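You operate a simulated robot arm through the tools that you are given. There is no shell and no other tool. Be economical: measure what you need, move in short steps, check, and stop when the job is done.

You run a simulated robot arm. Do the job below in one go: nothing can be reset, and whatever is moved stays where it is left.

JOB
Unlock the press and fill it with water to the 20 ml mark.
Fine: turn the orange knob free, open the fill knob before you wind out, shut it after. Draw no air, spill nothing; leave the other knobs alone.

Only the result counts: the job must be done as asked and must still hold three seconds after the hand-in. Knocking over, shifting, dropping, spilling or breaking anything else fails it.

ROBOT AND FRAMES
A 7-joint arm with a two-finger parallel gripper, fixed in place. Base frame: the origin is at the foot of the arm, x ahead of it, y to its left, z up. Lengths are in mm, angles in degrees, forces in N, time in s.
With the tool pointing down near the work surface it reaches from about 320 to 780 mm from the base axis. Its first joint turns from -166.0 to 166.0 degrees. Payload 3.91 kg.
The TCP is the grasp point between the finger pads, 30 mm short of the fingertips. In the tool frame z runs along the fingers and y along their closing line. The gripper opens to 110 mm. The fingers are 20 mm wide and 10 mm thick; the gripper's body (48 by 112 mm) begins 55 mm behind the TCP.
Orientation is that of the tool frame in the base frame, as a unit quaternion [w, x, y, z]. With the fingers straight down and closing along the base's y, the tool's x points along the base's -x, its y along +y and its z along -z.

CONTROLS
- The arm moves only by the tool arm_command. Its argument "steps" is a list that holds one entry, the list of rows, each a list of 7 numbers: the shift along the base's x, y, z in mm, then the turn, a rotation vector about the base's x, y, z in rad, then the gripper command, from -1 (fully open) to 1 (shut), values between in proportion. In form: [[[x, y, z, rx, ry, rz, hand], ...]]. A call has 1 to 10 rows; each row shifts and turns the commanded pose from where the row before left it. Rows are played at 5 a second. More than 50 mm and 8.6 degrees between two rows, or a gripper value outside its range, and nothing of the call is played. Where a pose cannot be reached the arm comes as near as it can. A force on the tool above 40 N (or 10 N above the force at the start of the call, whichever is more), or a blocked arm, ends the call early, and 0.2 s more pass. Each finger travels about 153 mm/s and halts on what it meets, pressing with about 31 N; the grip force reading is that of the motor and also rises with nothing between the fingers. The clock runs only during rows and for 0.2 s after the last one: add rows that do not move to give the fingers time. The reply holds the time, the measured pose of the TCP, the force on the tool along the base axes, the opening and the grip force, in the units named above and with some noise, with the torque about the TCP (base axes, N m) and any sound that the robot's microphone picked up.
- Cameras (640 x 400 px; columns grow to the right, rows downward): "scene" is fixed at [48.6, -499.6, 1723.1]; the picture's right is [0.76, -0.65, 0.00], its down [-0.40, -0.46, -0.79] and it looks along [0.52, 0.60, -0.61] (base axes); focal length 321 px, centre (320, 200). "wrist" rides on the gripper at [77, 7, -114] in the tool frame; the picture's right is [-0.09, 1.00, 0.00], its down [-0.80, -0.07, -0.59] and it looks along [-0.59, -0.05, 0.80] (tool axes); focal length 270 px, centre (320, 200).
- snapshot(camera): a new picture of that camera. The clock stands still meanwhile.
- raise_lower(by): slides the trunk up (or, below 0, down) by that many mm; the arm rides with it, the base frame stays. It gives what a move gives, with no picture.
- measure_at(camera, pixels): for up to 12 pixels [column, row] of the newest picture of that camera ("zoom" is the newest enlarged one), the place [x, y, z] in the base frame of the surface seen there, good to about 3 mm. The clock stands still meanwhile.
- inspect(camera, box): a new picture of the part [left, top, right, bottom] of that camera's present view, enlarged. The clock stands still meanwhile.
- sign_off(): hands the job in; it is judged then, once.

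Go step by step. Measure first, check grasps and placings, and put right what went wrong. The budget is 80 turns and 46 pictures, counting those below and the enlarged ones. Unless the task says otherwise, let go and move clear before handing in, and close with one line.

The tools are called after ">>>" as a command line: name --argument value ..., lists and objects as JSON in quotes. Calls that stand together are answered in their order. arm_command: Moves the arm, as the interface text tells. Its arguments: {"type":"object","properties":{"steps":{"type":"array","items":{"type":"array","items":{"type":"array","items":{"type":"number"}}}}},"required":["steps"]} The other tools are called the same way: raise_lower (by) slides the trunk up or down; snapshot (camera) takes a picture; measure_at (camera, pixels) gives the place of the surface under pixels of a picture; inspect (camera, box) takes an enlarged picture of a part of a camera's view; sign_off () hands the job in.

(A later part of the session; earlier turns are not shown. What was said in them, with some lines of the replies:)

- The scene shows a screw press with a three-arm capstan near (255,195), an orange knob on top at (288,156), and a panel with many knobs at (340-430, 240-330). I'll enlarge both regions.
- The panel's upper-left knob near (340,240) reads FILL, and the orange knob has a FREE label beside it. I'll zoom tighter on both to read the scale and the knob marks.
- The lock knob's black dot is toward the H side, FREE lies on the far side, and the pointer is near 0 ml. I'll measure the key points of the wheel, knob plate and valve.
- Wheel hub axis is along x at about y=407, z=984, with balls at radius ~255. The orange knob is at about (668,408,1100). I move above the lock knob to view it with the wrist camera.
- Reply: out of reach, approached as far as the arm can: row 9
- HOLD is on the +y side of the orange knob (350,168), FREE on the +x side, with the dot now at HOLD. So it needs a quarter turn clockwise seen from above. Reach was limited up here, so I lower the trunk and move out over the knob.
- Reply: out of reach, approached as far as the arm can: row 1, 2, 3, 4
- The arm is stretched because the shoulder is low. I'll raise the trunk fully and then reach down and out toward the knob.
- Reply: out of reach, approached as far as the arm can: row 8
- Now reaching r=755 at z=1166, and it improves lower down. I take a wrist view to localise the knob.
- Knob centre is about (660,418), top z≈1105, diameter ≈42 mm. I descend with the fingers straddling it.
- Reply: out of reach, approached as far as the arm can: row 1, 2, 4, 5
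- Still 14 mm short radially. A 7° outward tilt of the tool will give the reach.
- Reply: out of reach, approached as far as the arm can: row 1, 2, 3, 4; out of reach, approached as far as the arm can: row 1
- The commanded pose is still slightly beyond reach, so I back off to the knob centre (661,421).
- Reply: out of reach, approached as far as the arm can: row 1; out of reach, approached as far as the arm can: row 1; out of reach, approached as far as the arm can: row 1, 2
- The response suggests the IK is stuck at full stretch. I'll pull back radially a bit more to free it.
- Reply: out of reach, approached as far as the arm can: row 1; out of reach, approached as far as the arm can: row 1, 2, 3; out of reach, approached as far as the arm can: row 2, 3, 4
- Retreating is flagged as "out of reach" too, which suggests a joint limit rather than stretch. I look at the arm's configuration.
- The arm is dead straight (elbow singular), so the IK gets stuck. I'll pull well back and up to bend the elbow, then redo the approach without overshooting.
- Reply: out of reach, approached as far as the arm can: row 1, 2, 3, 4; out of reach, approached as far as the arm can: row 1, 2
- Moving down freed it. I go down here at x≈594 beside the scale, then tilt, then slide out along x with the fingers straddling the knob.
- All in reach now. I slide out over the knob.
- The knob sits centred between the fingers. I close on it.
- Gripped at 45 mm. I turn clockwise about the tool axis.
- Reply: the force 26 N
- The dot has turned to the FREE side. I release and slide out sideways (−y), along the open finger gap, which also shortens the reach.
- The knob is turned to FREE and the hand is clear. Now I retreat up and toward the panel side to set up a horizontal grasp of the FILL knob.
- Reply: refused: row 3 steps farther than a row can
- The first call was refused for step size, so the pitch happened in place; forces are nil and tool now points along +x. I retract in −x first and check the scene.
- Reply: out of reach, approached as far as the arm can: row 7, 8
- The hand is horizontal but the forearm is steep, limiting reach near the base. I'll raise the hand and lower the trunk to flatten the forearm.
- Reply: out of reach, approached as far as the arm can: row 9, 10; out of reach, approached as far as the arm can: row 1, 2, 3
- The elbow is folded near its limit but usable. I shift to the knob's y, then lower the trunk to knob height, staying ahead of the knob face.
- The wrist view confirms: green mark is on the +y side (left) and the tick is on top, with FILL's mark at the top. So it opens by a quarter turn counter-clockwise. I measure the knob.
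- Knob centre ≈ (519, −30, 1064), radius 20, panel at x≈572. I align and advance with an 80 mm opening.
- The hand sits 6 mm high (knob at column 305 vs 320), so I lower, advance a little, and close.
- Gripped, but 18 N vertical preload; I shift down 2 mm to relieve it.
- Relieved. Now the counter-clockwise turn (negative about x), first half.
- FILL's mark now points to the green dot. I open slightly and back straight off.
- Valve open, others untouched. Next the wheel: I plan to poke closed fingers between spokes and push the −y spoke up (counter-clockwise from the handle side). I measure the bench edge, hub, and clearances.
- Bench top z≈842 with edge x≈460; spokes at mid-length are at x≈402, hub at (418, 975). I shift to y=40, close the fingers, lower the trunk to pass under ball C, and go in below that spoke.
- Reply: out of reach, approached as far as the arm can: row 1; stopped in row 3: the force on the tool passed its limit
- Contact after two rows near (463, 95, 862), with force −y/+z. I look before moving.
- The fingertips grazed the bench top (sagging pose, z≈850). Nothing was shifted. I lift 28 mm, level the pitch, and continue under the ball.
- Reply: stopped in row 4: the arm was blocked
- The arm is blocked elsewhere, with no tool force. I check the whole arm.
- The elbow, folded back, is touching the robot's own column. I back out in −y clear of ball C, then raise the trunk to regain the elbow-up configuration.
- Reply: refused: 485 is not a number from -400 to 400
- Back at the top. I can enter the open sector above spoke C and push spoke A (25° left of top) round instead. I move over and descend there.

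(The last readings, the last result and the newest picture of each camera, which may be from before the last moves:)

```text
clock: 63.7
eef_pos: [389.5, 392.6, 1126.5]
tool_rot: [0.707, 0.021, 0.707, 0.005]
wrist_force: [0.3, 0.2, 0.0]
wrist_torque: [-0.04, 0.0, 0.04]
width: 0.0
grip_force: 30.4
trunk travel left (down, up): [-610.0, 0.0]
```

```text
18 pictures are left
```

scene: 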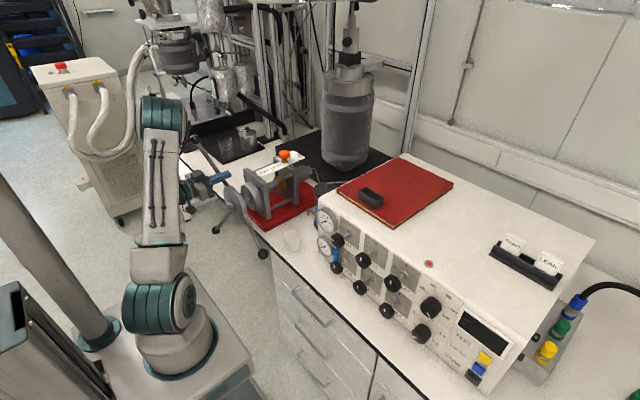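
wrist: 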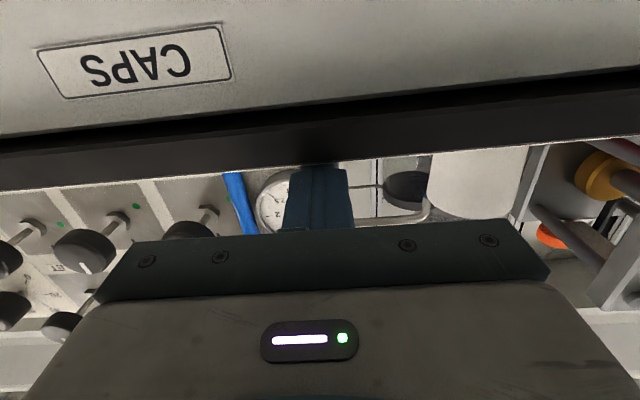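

Elbow-up pose is good and the fingers are in the open sector right of spoke A. I push A counter-clockwise along a 150 mm circle to about 60°.

>>> arm_command --steps '[[[2, 26, -1, 0, 0, 0, 1], [0, 26, -2, 0, 0, 0, 1], [0, 25, -7, 0, 0, 0, 1], [0, 24, -11, 0, 0, 0, 1], [0, 21.4, -15, 0, 0, 0, 1], [0, 18.5, -18.5, 0, 0, 0, 1], [0, 15, -21.4, 0, 0, 0, 1], [0, 0, 0, 0, 0, 0, 1]]]'

>>> inspect --camera "scene" --box '[180, 125, 310, 265]'

```text
clock: 65.5
eef_pos: [394.1, 550.0, 1050.1]
tool_rot: [0.707, 0.022, 0.707, 0.007]
wrist_force: [3.8, -3.3, 4.6]
wrist_torque: [0.01, -0.07, -0.07]
width: 0.0
grip_force: 30.8
trunk travel left (down, up): [-610.0, 0.0]
```

```text
2.86 times, centred on (245, 195) of scene
```

zoom: 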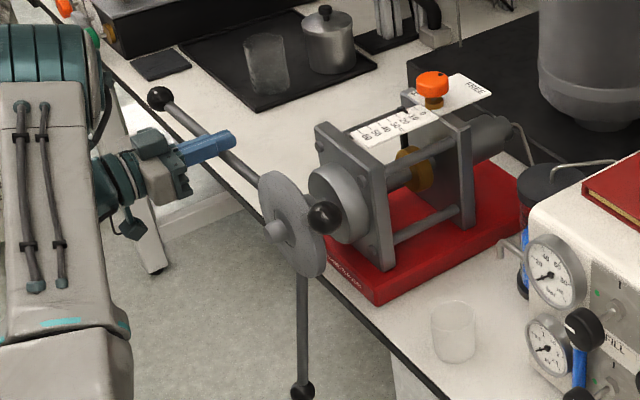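

The wheel turns easily (about 45° so far, 7 N). I check the pointer on the scale.

>>> inspect --camera "scene" --box '[252, 145, 302, 185]'

```text
10.00 times, centred on (277, 165) of scene
```

zoom: 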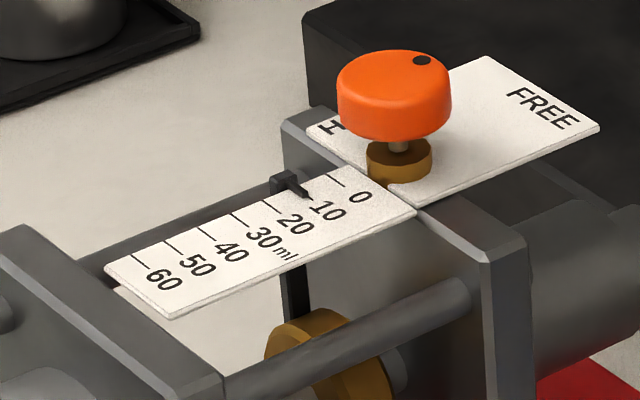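

Pointer went from roughly 3–4 ml to roughly 10 ml with about 45° of turn, so the gearing is coarse. I continue ~35° more, slowly.

>>> arm_command --steps '[[[0, 6, -11.5, 0, 0, 0, 1], [0, 5, -12.2, 0, 0, 0, 1], [0, 4, -12.5, 0, 0, 0, 1], [0, 2.7, -12.8, 0, 0, 0, 1], [0, 1.6, -13, 0, 0, 0, 1], [0, 0.7, -13, 0, 0, 0, 1], [0, 0, 0, 0, 0, 0, 1]]]'

>>> inspect --camera "scene" --box '[258, 150, 298, 178]'

```text
clock: 67.1
eef_pos: [392.3, 568.1, 974.1]
tool_rot: [0.707, 0.02, 0.707, 0.007]
wrist_force: [0.7, -4.5, 8.0]
wrist_torque: [-0.09, -0.16, -0.1]
width: 0.0
grip_force: 30.9
trunk travel left (down, up): [-610.0, 0.0]
```

```text
14.29 times, centred on (278, 164) of scene
```

zoom: 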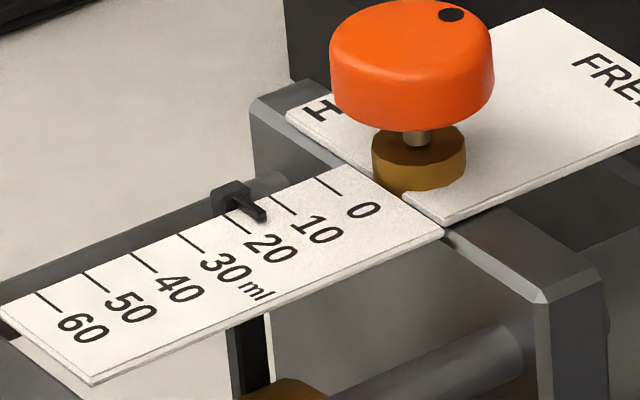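

Scene zoom reads about 15 ml now (pointer near (255,208), between the 10 and 20 ticks). I push ~22° more, slowly.

>>> arm_command --steps '[[[0, -0.6, -13, 0, 0, 0, 1], [0, -1.7, -13, 0, 0, 0, 1], [0, -2.8, -12.8, 0, 0, 0, 1], [0, -3.9, -12.5, 0, 0, 0, 1], [0, -2, -6, 0, 0, 0, 1], [0, 0, 0, 0, 0, 0, 1]]]'

>>> inspect --camera "scene" --box '[258, 150, 298, 178]'

```text
clock: 68.5
eef_pos: [393.7, 556.1, 917.2]
tool_rot: [0.707, 0.021, 0.707, 0.006]
wrist_force: [-1.0, -2.7, 12.3]
wrist_torque: [-0.13, -0.13, -0.08]
width: 0.0
grip_force: 31.0
trunk travel left (down, up): [-610.0, 0.0]
```

```text
14.29 times, centred on (278, 164) of scene
```

zoom: 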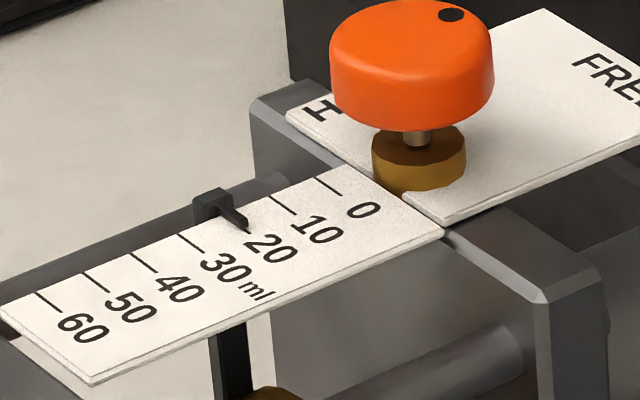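

Pointer now nearly covers the 20 tick. I enlarge the pointer strongly and sample positions to settle the reading.

>>> inspect --camera "scene" --box '[269, 160, 281, 168]'

```text
16.00 times, centred on (275, 164) of scene
```

zoom: 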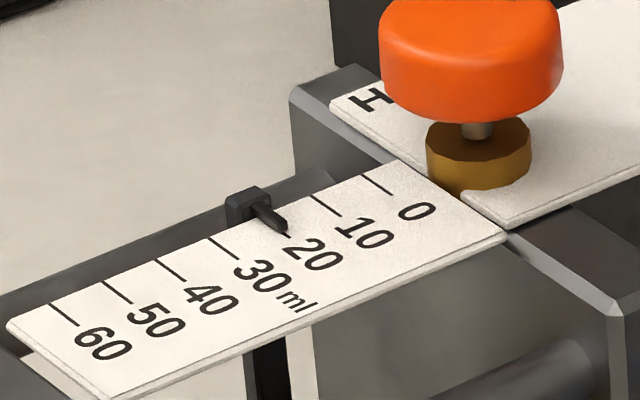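

The reading is 20 ml within the pointer's width (tick end shows right under the tip at (288,236)). I back the fingers off and withdraw from the wheel, and sample positions as a cross-check.

>>> measure_at --camera "zoom" --pixels '[[270, 215], [276, 221], [282, 227], [273, 218], [279, 224], [326, 205], [333, 211], [319, 200], [223, 249], [231, 255], [216, 243], [227, 252]]'

>>> arm_command --steps '[[[0, 3, 14, 0, 0, 0, 1], [-15, 0, 0, 0, 0, 0, 1], [-20, 0, 0, 0, 0, 0, 1], [-20, 0, 0, 0, 0, 0, 1], [-20, 0, 0, 0, 0, 0, 1], [0, 0, 0, 0, 0, 0, 1]]]'

```text
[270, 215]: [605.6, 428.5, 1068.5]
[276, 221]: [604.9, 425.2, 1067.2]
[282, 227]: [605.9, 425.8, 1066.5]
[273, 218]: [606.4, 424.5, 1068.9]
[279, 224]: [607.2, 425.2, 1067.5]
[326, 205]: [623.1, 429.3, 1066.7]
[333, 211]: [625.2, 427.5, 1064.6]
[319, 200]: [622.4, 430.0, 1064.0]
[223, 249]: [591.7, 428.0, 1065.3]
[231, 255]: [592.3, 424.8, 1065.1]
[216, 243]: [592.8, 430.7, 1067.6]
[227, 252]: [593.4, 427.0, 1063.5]
```

```text
clock: 69.9
eef_pos: [318.9, 561.9, 931.9]
tool_rot: [0.707, 0.021, 0.707, 0.005]
wrist_force: [-0.2, 0.1, 0.4]
wrist_torque: [0.01, -0.02, 0.0]
width: 0.1
grip_force: 30.8
trunk travel left (down, up): [-610.0, 0.0]
```

Sampling gives pointer x≈606 against mid-tick x≈608, i.e. possibly ~21 ml; I may have sampled the near side face. I sample again, denser, and lift the arm meanwhile.

>>> measure_at --camera "zoom" --pixels '[[268, 209], [272, 212], [276, 216], [280, 220], [284, 224], [270, 210], [278, 218], [375, 182], [368, 177], [384, 189], [65, 316], [59, 311]]'

>>> measure_at --camera "zoom" --pixels '[[269, 216], [274, 220], [279, 225], [284, 231], [282, 232], [276, 226], [170, 270], [163, 264], [178, 276], [120, 293], [112, 287], [127, 299]]'

>>> arm_command --steps '[[[0, 0, 40, 0, 0, 0, 1], [0, 0, 45, 0, 0, 0, 1], [0, 0, 45, 0, 0, 0, 1], [0, 0, 45, 0, 0, 0, 1], [0, 0, 45, 0, 0, 0, 1], [0, 0, 45, 0, 0, 0, 1], [0, -10, 45, 0, 0, 0, 1], [0, -20, 45, 0, 0, 0, 1], [0, -20, 45, 0, 0, 0, 1], [0, 0, 0, 0, 0, 0, 1]]]'

```text
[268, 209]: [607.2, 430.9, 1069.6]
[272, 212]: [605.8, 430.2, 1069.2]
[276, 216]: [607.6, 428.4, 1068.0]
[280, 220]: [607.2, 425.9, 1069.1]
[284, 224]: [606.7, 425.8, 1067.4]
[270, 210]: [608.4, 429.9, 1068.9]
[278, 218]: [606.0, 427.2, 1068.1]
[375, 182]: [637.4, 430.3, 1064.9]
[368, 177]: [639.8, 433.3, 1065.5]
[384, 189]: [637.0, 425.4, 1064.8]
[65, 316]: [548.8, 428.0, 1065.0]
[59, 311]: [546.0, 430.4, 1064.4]
```

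```text
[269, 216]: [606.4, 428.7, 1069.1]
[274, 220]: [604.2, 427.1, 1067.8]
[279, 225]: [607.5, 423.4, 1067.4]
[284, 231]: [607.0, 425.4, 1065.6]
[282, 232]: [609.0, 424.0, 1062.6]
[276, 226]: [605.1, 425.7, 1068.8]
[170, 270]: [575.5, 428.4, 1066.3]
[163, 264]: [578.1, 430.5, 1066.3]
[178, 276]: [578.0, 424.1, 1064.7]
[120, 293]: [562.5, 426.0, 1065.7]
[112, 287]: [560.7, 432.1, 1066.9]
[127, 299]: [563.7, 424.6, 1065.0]
```

```text
clock: 72.1
eef_pos: [318.5, 508.1, 1331.5]
tool_rot: [0.707, 0.022, 0.707, 0.004]
wrist_force: [-0.3, -0.2, 0.7]
wrist_torque: [0.0, -0.02, 0.01]
width: 0.0
grip_force: 31.2
trunk travel left (down, up): [-610.0, 0.0]
```

Fit gives about 20.7 ml ± 0.4. I want a true top-down look, so I swing the tool over the scale with the camera directly above it.

>>> arm_command --steps '[[[25, -8, 0, 0.0855, 0.0855, -0.0855, 1], [25, -8, 0, 0.0855, 0.0855, -0.0855, 1], [25, -8, 0, 0.0855, 0.0855, -0.0855, 1], [25, -8, 0, 0.0855, 0.0855, -0.0855, 1], [25, -8, 0, 0.0855, 0.0855, -0.0855, 1], [25, -8, 0, 0.0855, 0.0855, -0.0855, 1], [25, -8, 0, 0.0855, 0.0855, -0.0855, 1], [25, -8, 0, 0.0855, 0.0855, -0.0855, 1]]]'

>>> arm_command --steps '[[[11, -10, -18, 0.0855, 0.0855, -0.0855, 1], [11, -10, -18, 0.0855, 0.0855, -0.0855, 1], [11, -10, -18, 0.0855, 0.0855, -0.0855, 1], [11, -10, -18, 0.0855, 0.0855, -0.0855, 1], [11, -10, -18, 0.0855, 0.0855, -0.0855, 1], [11, -10, -18, 0.0855, 0.0855, -0.0855, 1], [11, -10, -18, 0.01, 0.01, -0.01, 1], [0, 0, 0, 0, 0, 0, 1]]]'

>>> snapshot --camera "wrist"

```text
clock: 73.9
eef_pos: [520.1, 446.9, 1331.7]
tool_rot: [0.352, 0.476, 0.806, -0.004]
wrist_force: [0.7, -0.3, 0.6]
wrist_torque: [0.01, 0.0, 0.02]
width: 0.0
grip_force: 31.0
trunk travel left (down, up): [-610.0, 0.0]
```

```text
clock: 75.7
eef_pos: [596.3, 378.3, 1202.9]
tool_rot: [-0.007, 0.72, 0.694, -0.008]
wrist_force: [-0.1, -0.2, 0.0]
wrist_torque: [-0.02, -0.01, 0.01]
width: 0.2
grip_force: 31.1
trunk travel left (down, up): [-610.0, 0.0]
```

```text
12 pictures are left
```

wrist: 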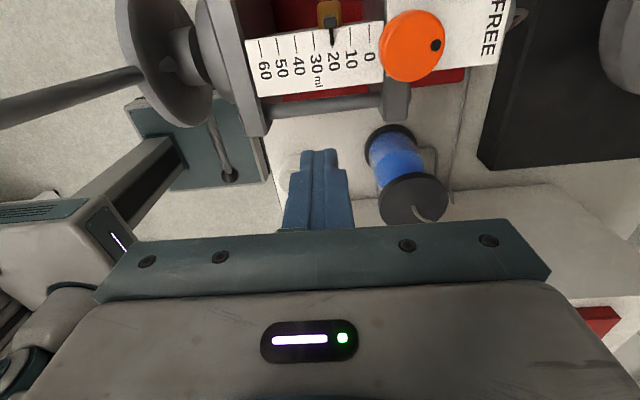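

>>> inspect --camera "wrist" --box '[290, 5, 386, 65]'

```text
6.67 times, centred on (338, 35) of wrist
```

zoom: 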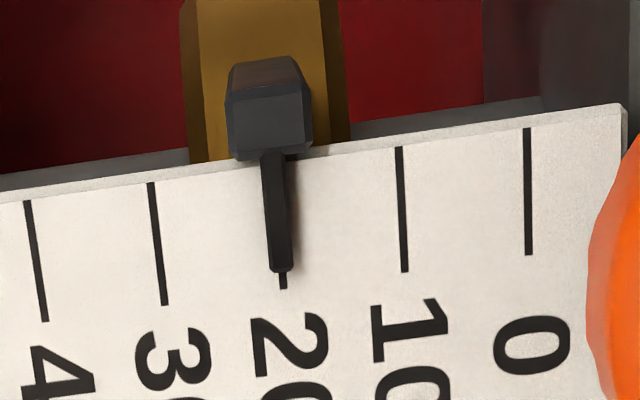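

Top-down view shows the pointer squarely on the 20 tick (tick end at (283,282) in the zoom directly under the tip). Now I go back to the FILL knob to shut it.

>>> arm_command --steps '[[[-12, -34, 16, -0.0855, -0.0855, 0.0855, 1], [-12, -36, 16, -0.0855, -0.0855, 0.0855, 1], [-12, -36, 16, -0.0855, -0.0855, 0.0855, 1], [-12, -36, 16, -0.0855, -0.0855, 0.0855, 1], [-12, -36, 16, -0.0855, -0.0855, 0.0855, 1], [-12, -36, 16, -0.0855, -0.0855, 0.0855, 1], [-12, -36, 16, -0.0855, -0.0855, 0.0855, 1], [-12, -36, 16, -0.0855, -0.0855, 0.0855, 1], [-12, -36, 16, -0.0855, -0.0855, 0.0855, 1], [-12, -36, 16, -0.0855, -0.0855, 0.0855, 1]]]'

>>> arm_command --steps '[[[0, -10, 0, -0.0855, -0.0855, 0.0855, 0], [0, -10, 0, -0.0855, -0.0855, 0.0855, -0.3], [0, -10, 0, -0.0855, -0.0855, 0.0855, -0.3], [0, -10, 0, -0.0855, -0.0855, 0.0855, -0.3], [0, 0, 0, -0.01, -0.01, 0.01, -0.3], [0, 0, 0, 0, 0, 0, -0.3]]]'

```text
clock: 77.9
eef_pos: [475.8, 18.8, 1366.9]
tool_rot: [0.55, 0.265, 0.792, 0.003]
wrist_force: [-0.6, -0.2, 0.9]
wrist_torque: [0.0, -0.01, 0.02]
width: 0.0
grip_force: 30.8
trunk travel left (down, up): [-610.0, 0.0]
```

```text
clock: 79.3
eef_pos: [476.6, -21.2, 1364.5]
tool_rot: [0.707, 0.022, 0.707, 0.006]
wrist_force: [-0.6, 0.0, -0.4]
wrist_torque: [-0.04, -0.02, 0.0]
width: 71.4
grip_force: 0.1
trunk travel left (down, up): [-610.0, 0.0]
```

>>> arm_command --steps '[[[-9, -5, 0, -0.04, 0, 0.023, -0.3], [-7, -5, 0, 0, 0, 0, -0.3], [0, 0, 0, 0, 0, 0, -0.3]]]'

>>> raise_lower --by -300

>>> snapshot --camera "wrist"

```text
clock: 80.1
eef_pos: [461.7, -30.9, 1366.3]
tool_rot: [0.706, -0.001, 0.708, -0.001]
wrist_force: [0.8, 0.1, 0.0]
wrist_torque: [0.02, 0.0, 0.04]
width: 71.4
grip_force: 0.1
trunk travel left (down, up): [-610.0, 0.0]
```

```text
clock: 83.1
eef_pos: [460.9, -31.4, 1066.2]
tool_rot: [0.706, -0.002, 0.708, -0.001]
wrist_force: [0.8, -0.3, 0.4]
wrist_torque: [0.01, 0.01, 0.0]
width: 71.7
grip_force: 0.1
trunk travel left (down, up): [-310.0, 300.0]
```

```text
10 pictures are left
```

wrist: 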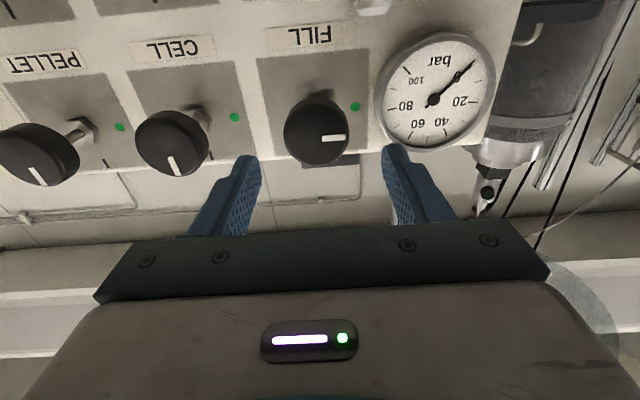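

FILL's mark points to green (open), centred between the fingers. I advance to the earlier grasp pose (517, −32, 1061.5) with a 60 mm opening and grip.

>>> arm_command --steps '[[[0, -0.5, -4, 0, 0, 0, -0.09], [14, 0, 0, 0, 0, 0, -0.09], [14, 0, 0, 0, 0, 0, -0.09], [14, 0, 0, 0, 0, 0, -0.09], [14, 0, 0, 0, 0, 0, -0.09], [0, 0, 0, 0, 0, 0, -0.09], [0, 0, 0, 0, 0, 0, 1], [0, 0, 0, 0, 0, 0, 1], [0, 0, 0, 0, 0, 0, 1]]]'

```text
clock: 85.1
eef_pos: [516.6, -32.9, 1061.5]
tool_rot: [0.707, 0.0, 0.707, -0.001]
wrist_force: [-0.3, -3.6, 0.1]
wrist_torque: [-0.02, 0.07, -0.03]
width: 43.9
grip_force: 45.1
trunk travel left (down, up): [-310.0, 300.0]
```

Gripped with low preload. Now a quarter turn clockwise (positive about x).

>>> arm_command --steps '[[[0, 0, 0, 0.14, 0, 0, 1], [0, 0, 0, 0.14, 0, 0, 1], [0, 0, 0, 0.14, 0, 0, 1], [0, 0, 0, 0.14, 0, 0, 1], [0, 0, 0, 0.14, 0, 0, 1], [0, 0, 0, 0.14, 0, 0, 1], [0, 0, 0, 0, 0, 0, 1]]]'

>>> arm_command --steps '[[[0, 0, 0, 0.14, 0, 0, 1], [0, 0, 0, 0.14, 0, 0, 1], [0, 0, 0, 0.14, 0, 0, 1], [0, 0, 0, 0.14, 0, 0, 1], [0, 0, 0, 0.14, 0, 0, 1], [0, 0, 0, 0.035, 0, 0, 1], [0, 0, 0, 0, 0, 0, 1]]]'

>>> inspect --camera "scene" --box '[300, 205, 380, 270]'

```text
clock: 86.7
eef_pos: [516.6, -32.7, 1062.4]
tool_rot: [0.645, 0.289, 0.646, 0.288]
wrist_force: [-1.2, -10.4, -3.8]
wrist_torque: [0.02, -0.72, -0.16]
width: 44.1
grip_force: 44.8
trunk travel left (down, up): [-310.0, 300.0]
```

```text
clock: 88.3
eef_pos: [517.8, -34.2, 1061.0]
tool_rot: [0.499, 0.501, 0.499, 0.501]
wrist_force: [-4.6, -14.2, -8.0]
wrist_torque: [-0.41, -0.2, 0.17]
width: 43.8
grip_force: 45.2
trunk travel left (down, up): [-310.0, 300.0]
```

```text
6.15 times, centred on (340, 238) of scene
```

zoom: 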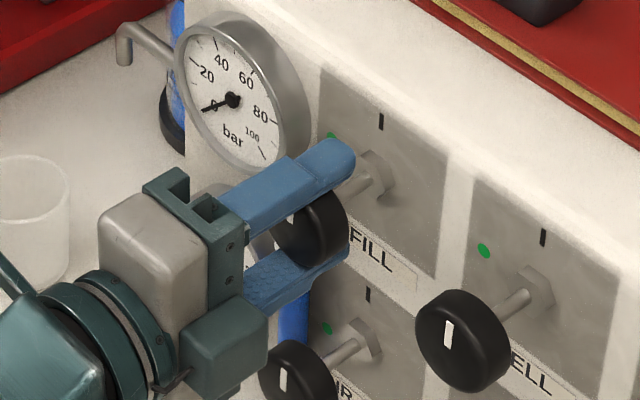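

The mark is back upright and torque shows it against the shut stop. I release (opening along z) and back off, then check everything.

>>> arm_command --steps '[[[0, 0, 0, 0, 0, 0, -0.3], [0, 0, 0, 0, 0, 0, -0.3], [-15, 0, 0, 0, 0, 0, -0.3], [-20, 0, 0, 0, 0, 0, -0.3], [-20, 0, 0, 0, 0, 0, -0.3], [0, 0, 0, 0, 0, 0, -0.3]]]'

>>> raise_lower --by 200

>>> inspect --camera "scene" --box '[300, 205, 380, 270]'

>>> inspect --camera "scene" --box '[258, 150, 298, 178]'

>>> snapshot --camera "scene"

```text
clock: 89.7
eef_pos: [462.8, -31.9, 1063.6]
tool_rot: [0.5, 0.499, 0.5, 0.501]
wrist_force: [0.8, -0.3, -0.4]
wrist_torque: [0.02, 0.01, -0.03]
width: 71.5
grip_force: 0.0
trunk travel left (down, up): [-310.0, 300.0]
```

```text
clock: 91.9
eef_pos: [463.4, -30.5, 1262.9]
tool_rot: [0.499, 0.5, 0.5, 0.501]
wrist_force: [0.3, -0.1, 0.7]
wrist_torque: [-0.01, 0.01, 0.01]
width: 71.6
grip_force: 0.1
trunk travel left (down, up): [-510.0, 100.0]
```

```text
6.15 times, centred on (340, 238) of scene
```

zoom: 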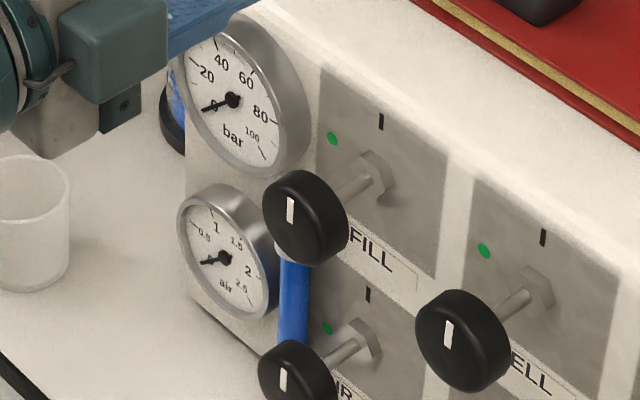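

```text
14.29 times, centred on (278, 164) of scene
```

zoom: 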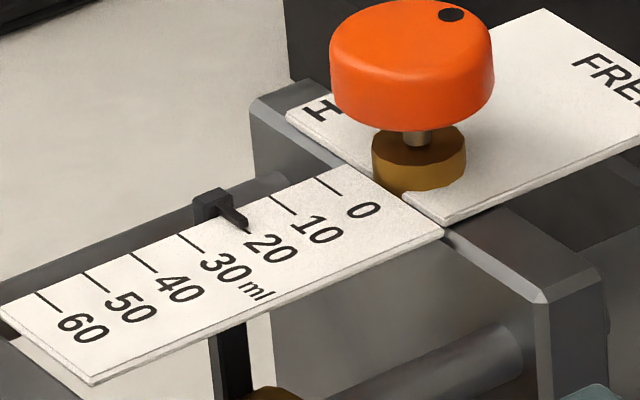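

```text
6 pictures are left
```

scene: 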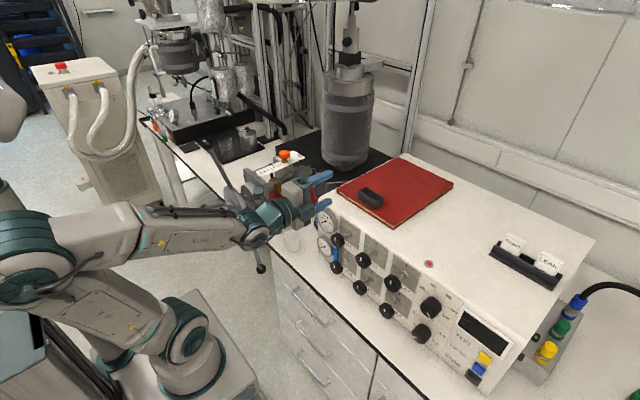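

The FILL mark is upright (shut), the pointer is steady on 20 ml, the orange dot is at FREE, and nothing else has moved. The hand is clear, so I hand in.

>>> sign_off

```text
The job is handed in.
```

The press is unlocked with the orange knob at FREE, filled to the 20 ml mark, and the fill knob is shut again. The fill knob was open before I wound out. I left the other knobs alone and saw no spill. On the way to the wheel the closed fingertips briefly touched the empty bench top, and nothing was shifted.
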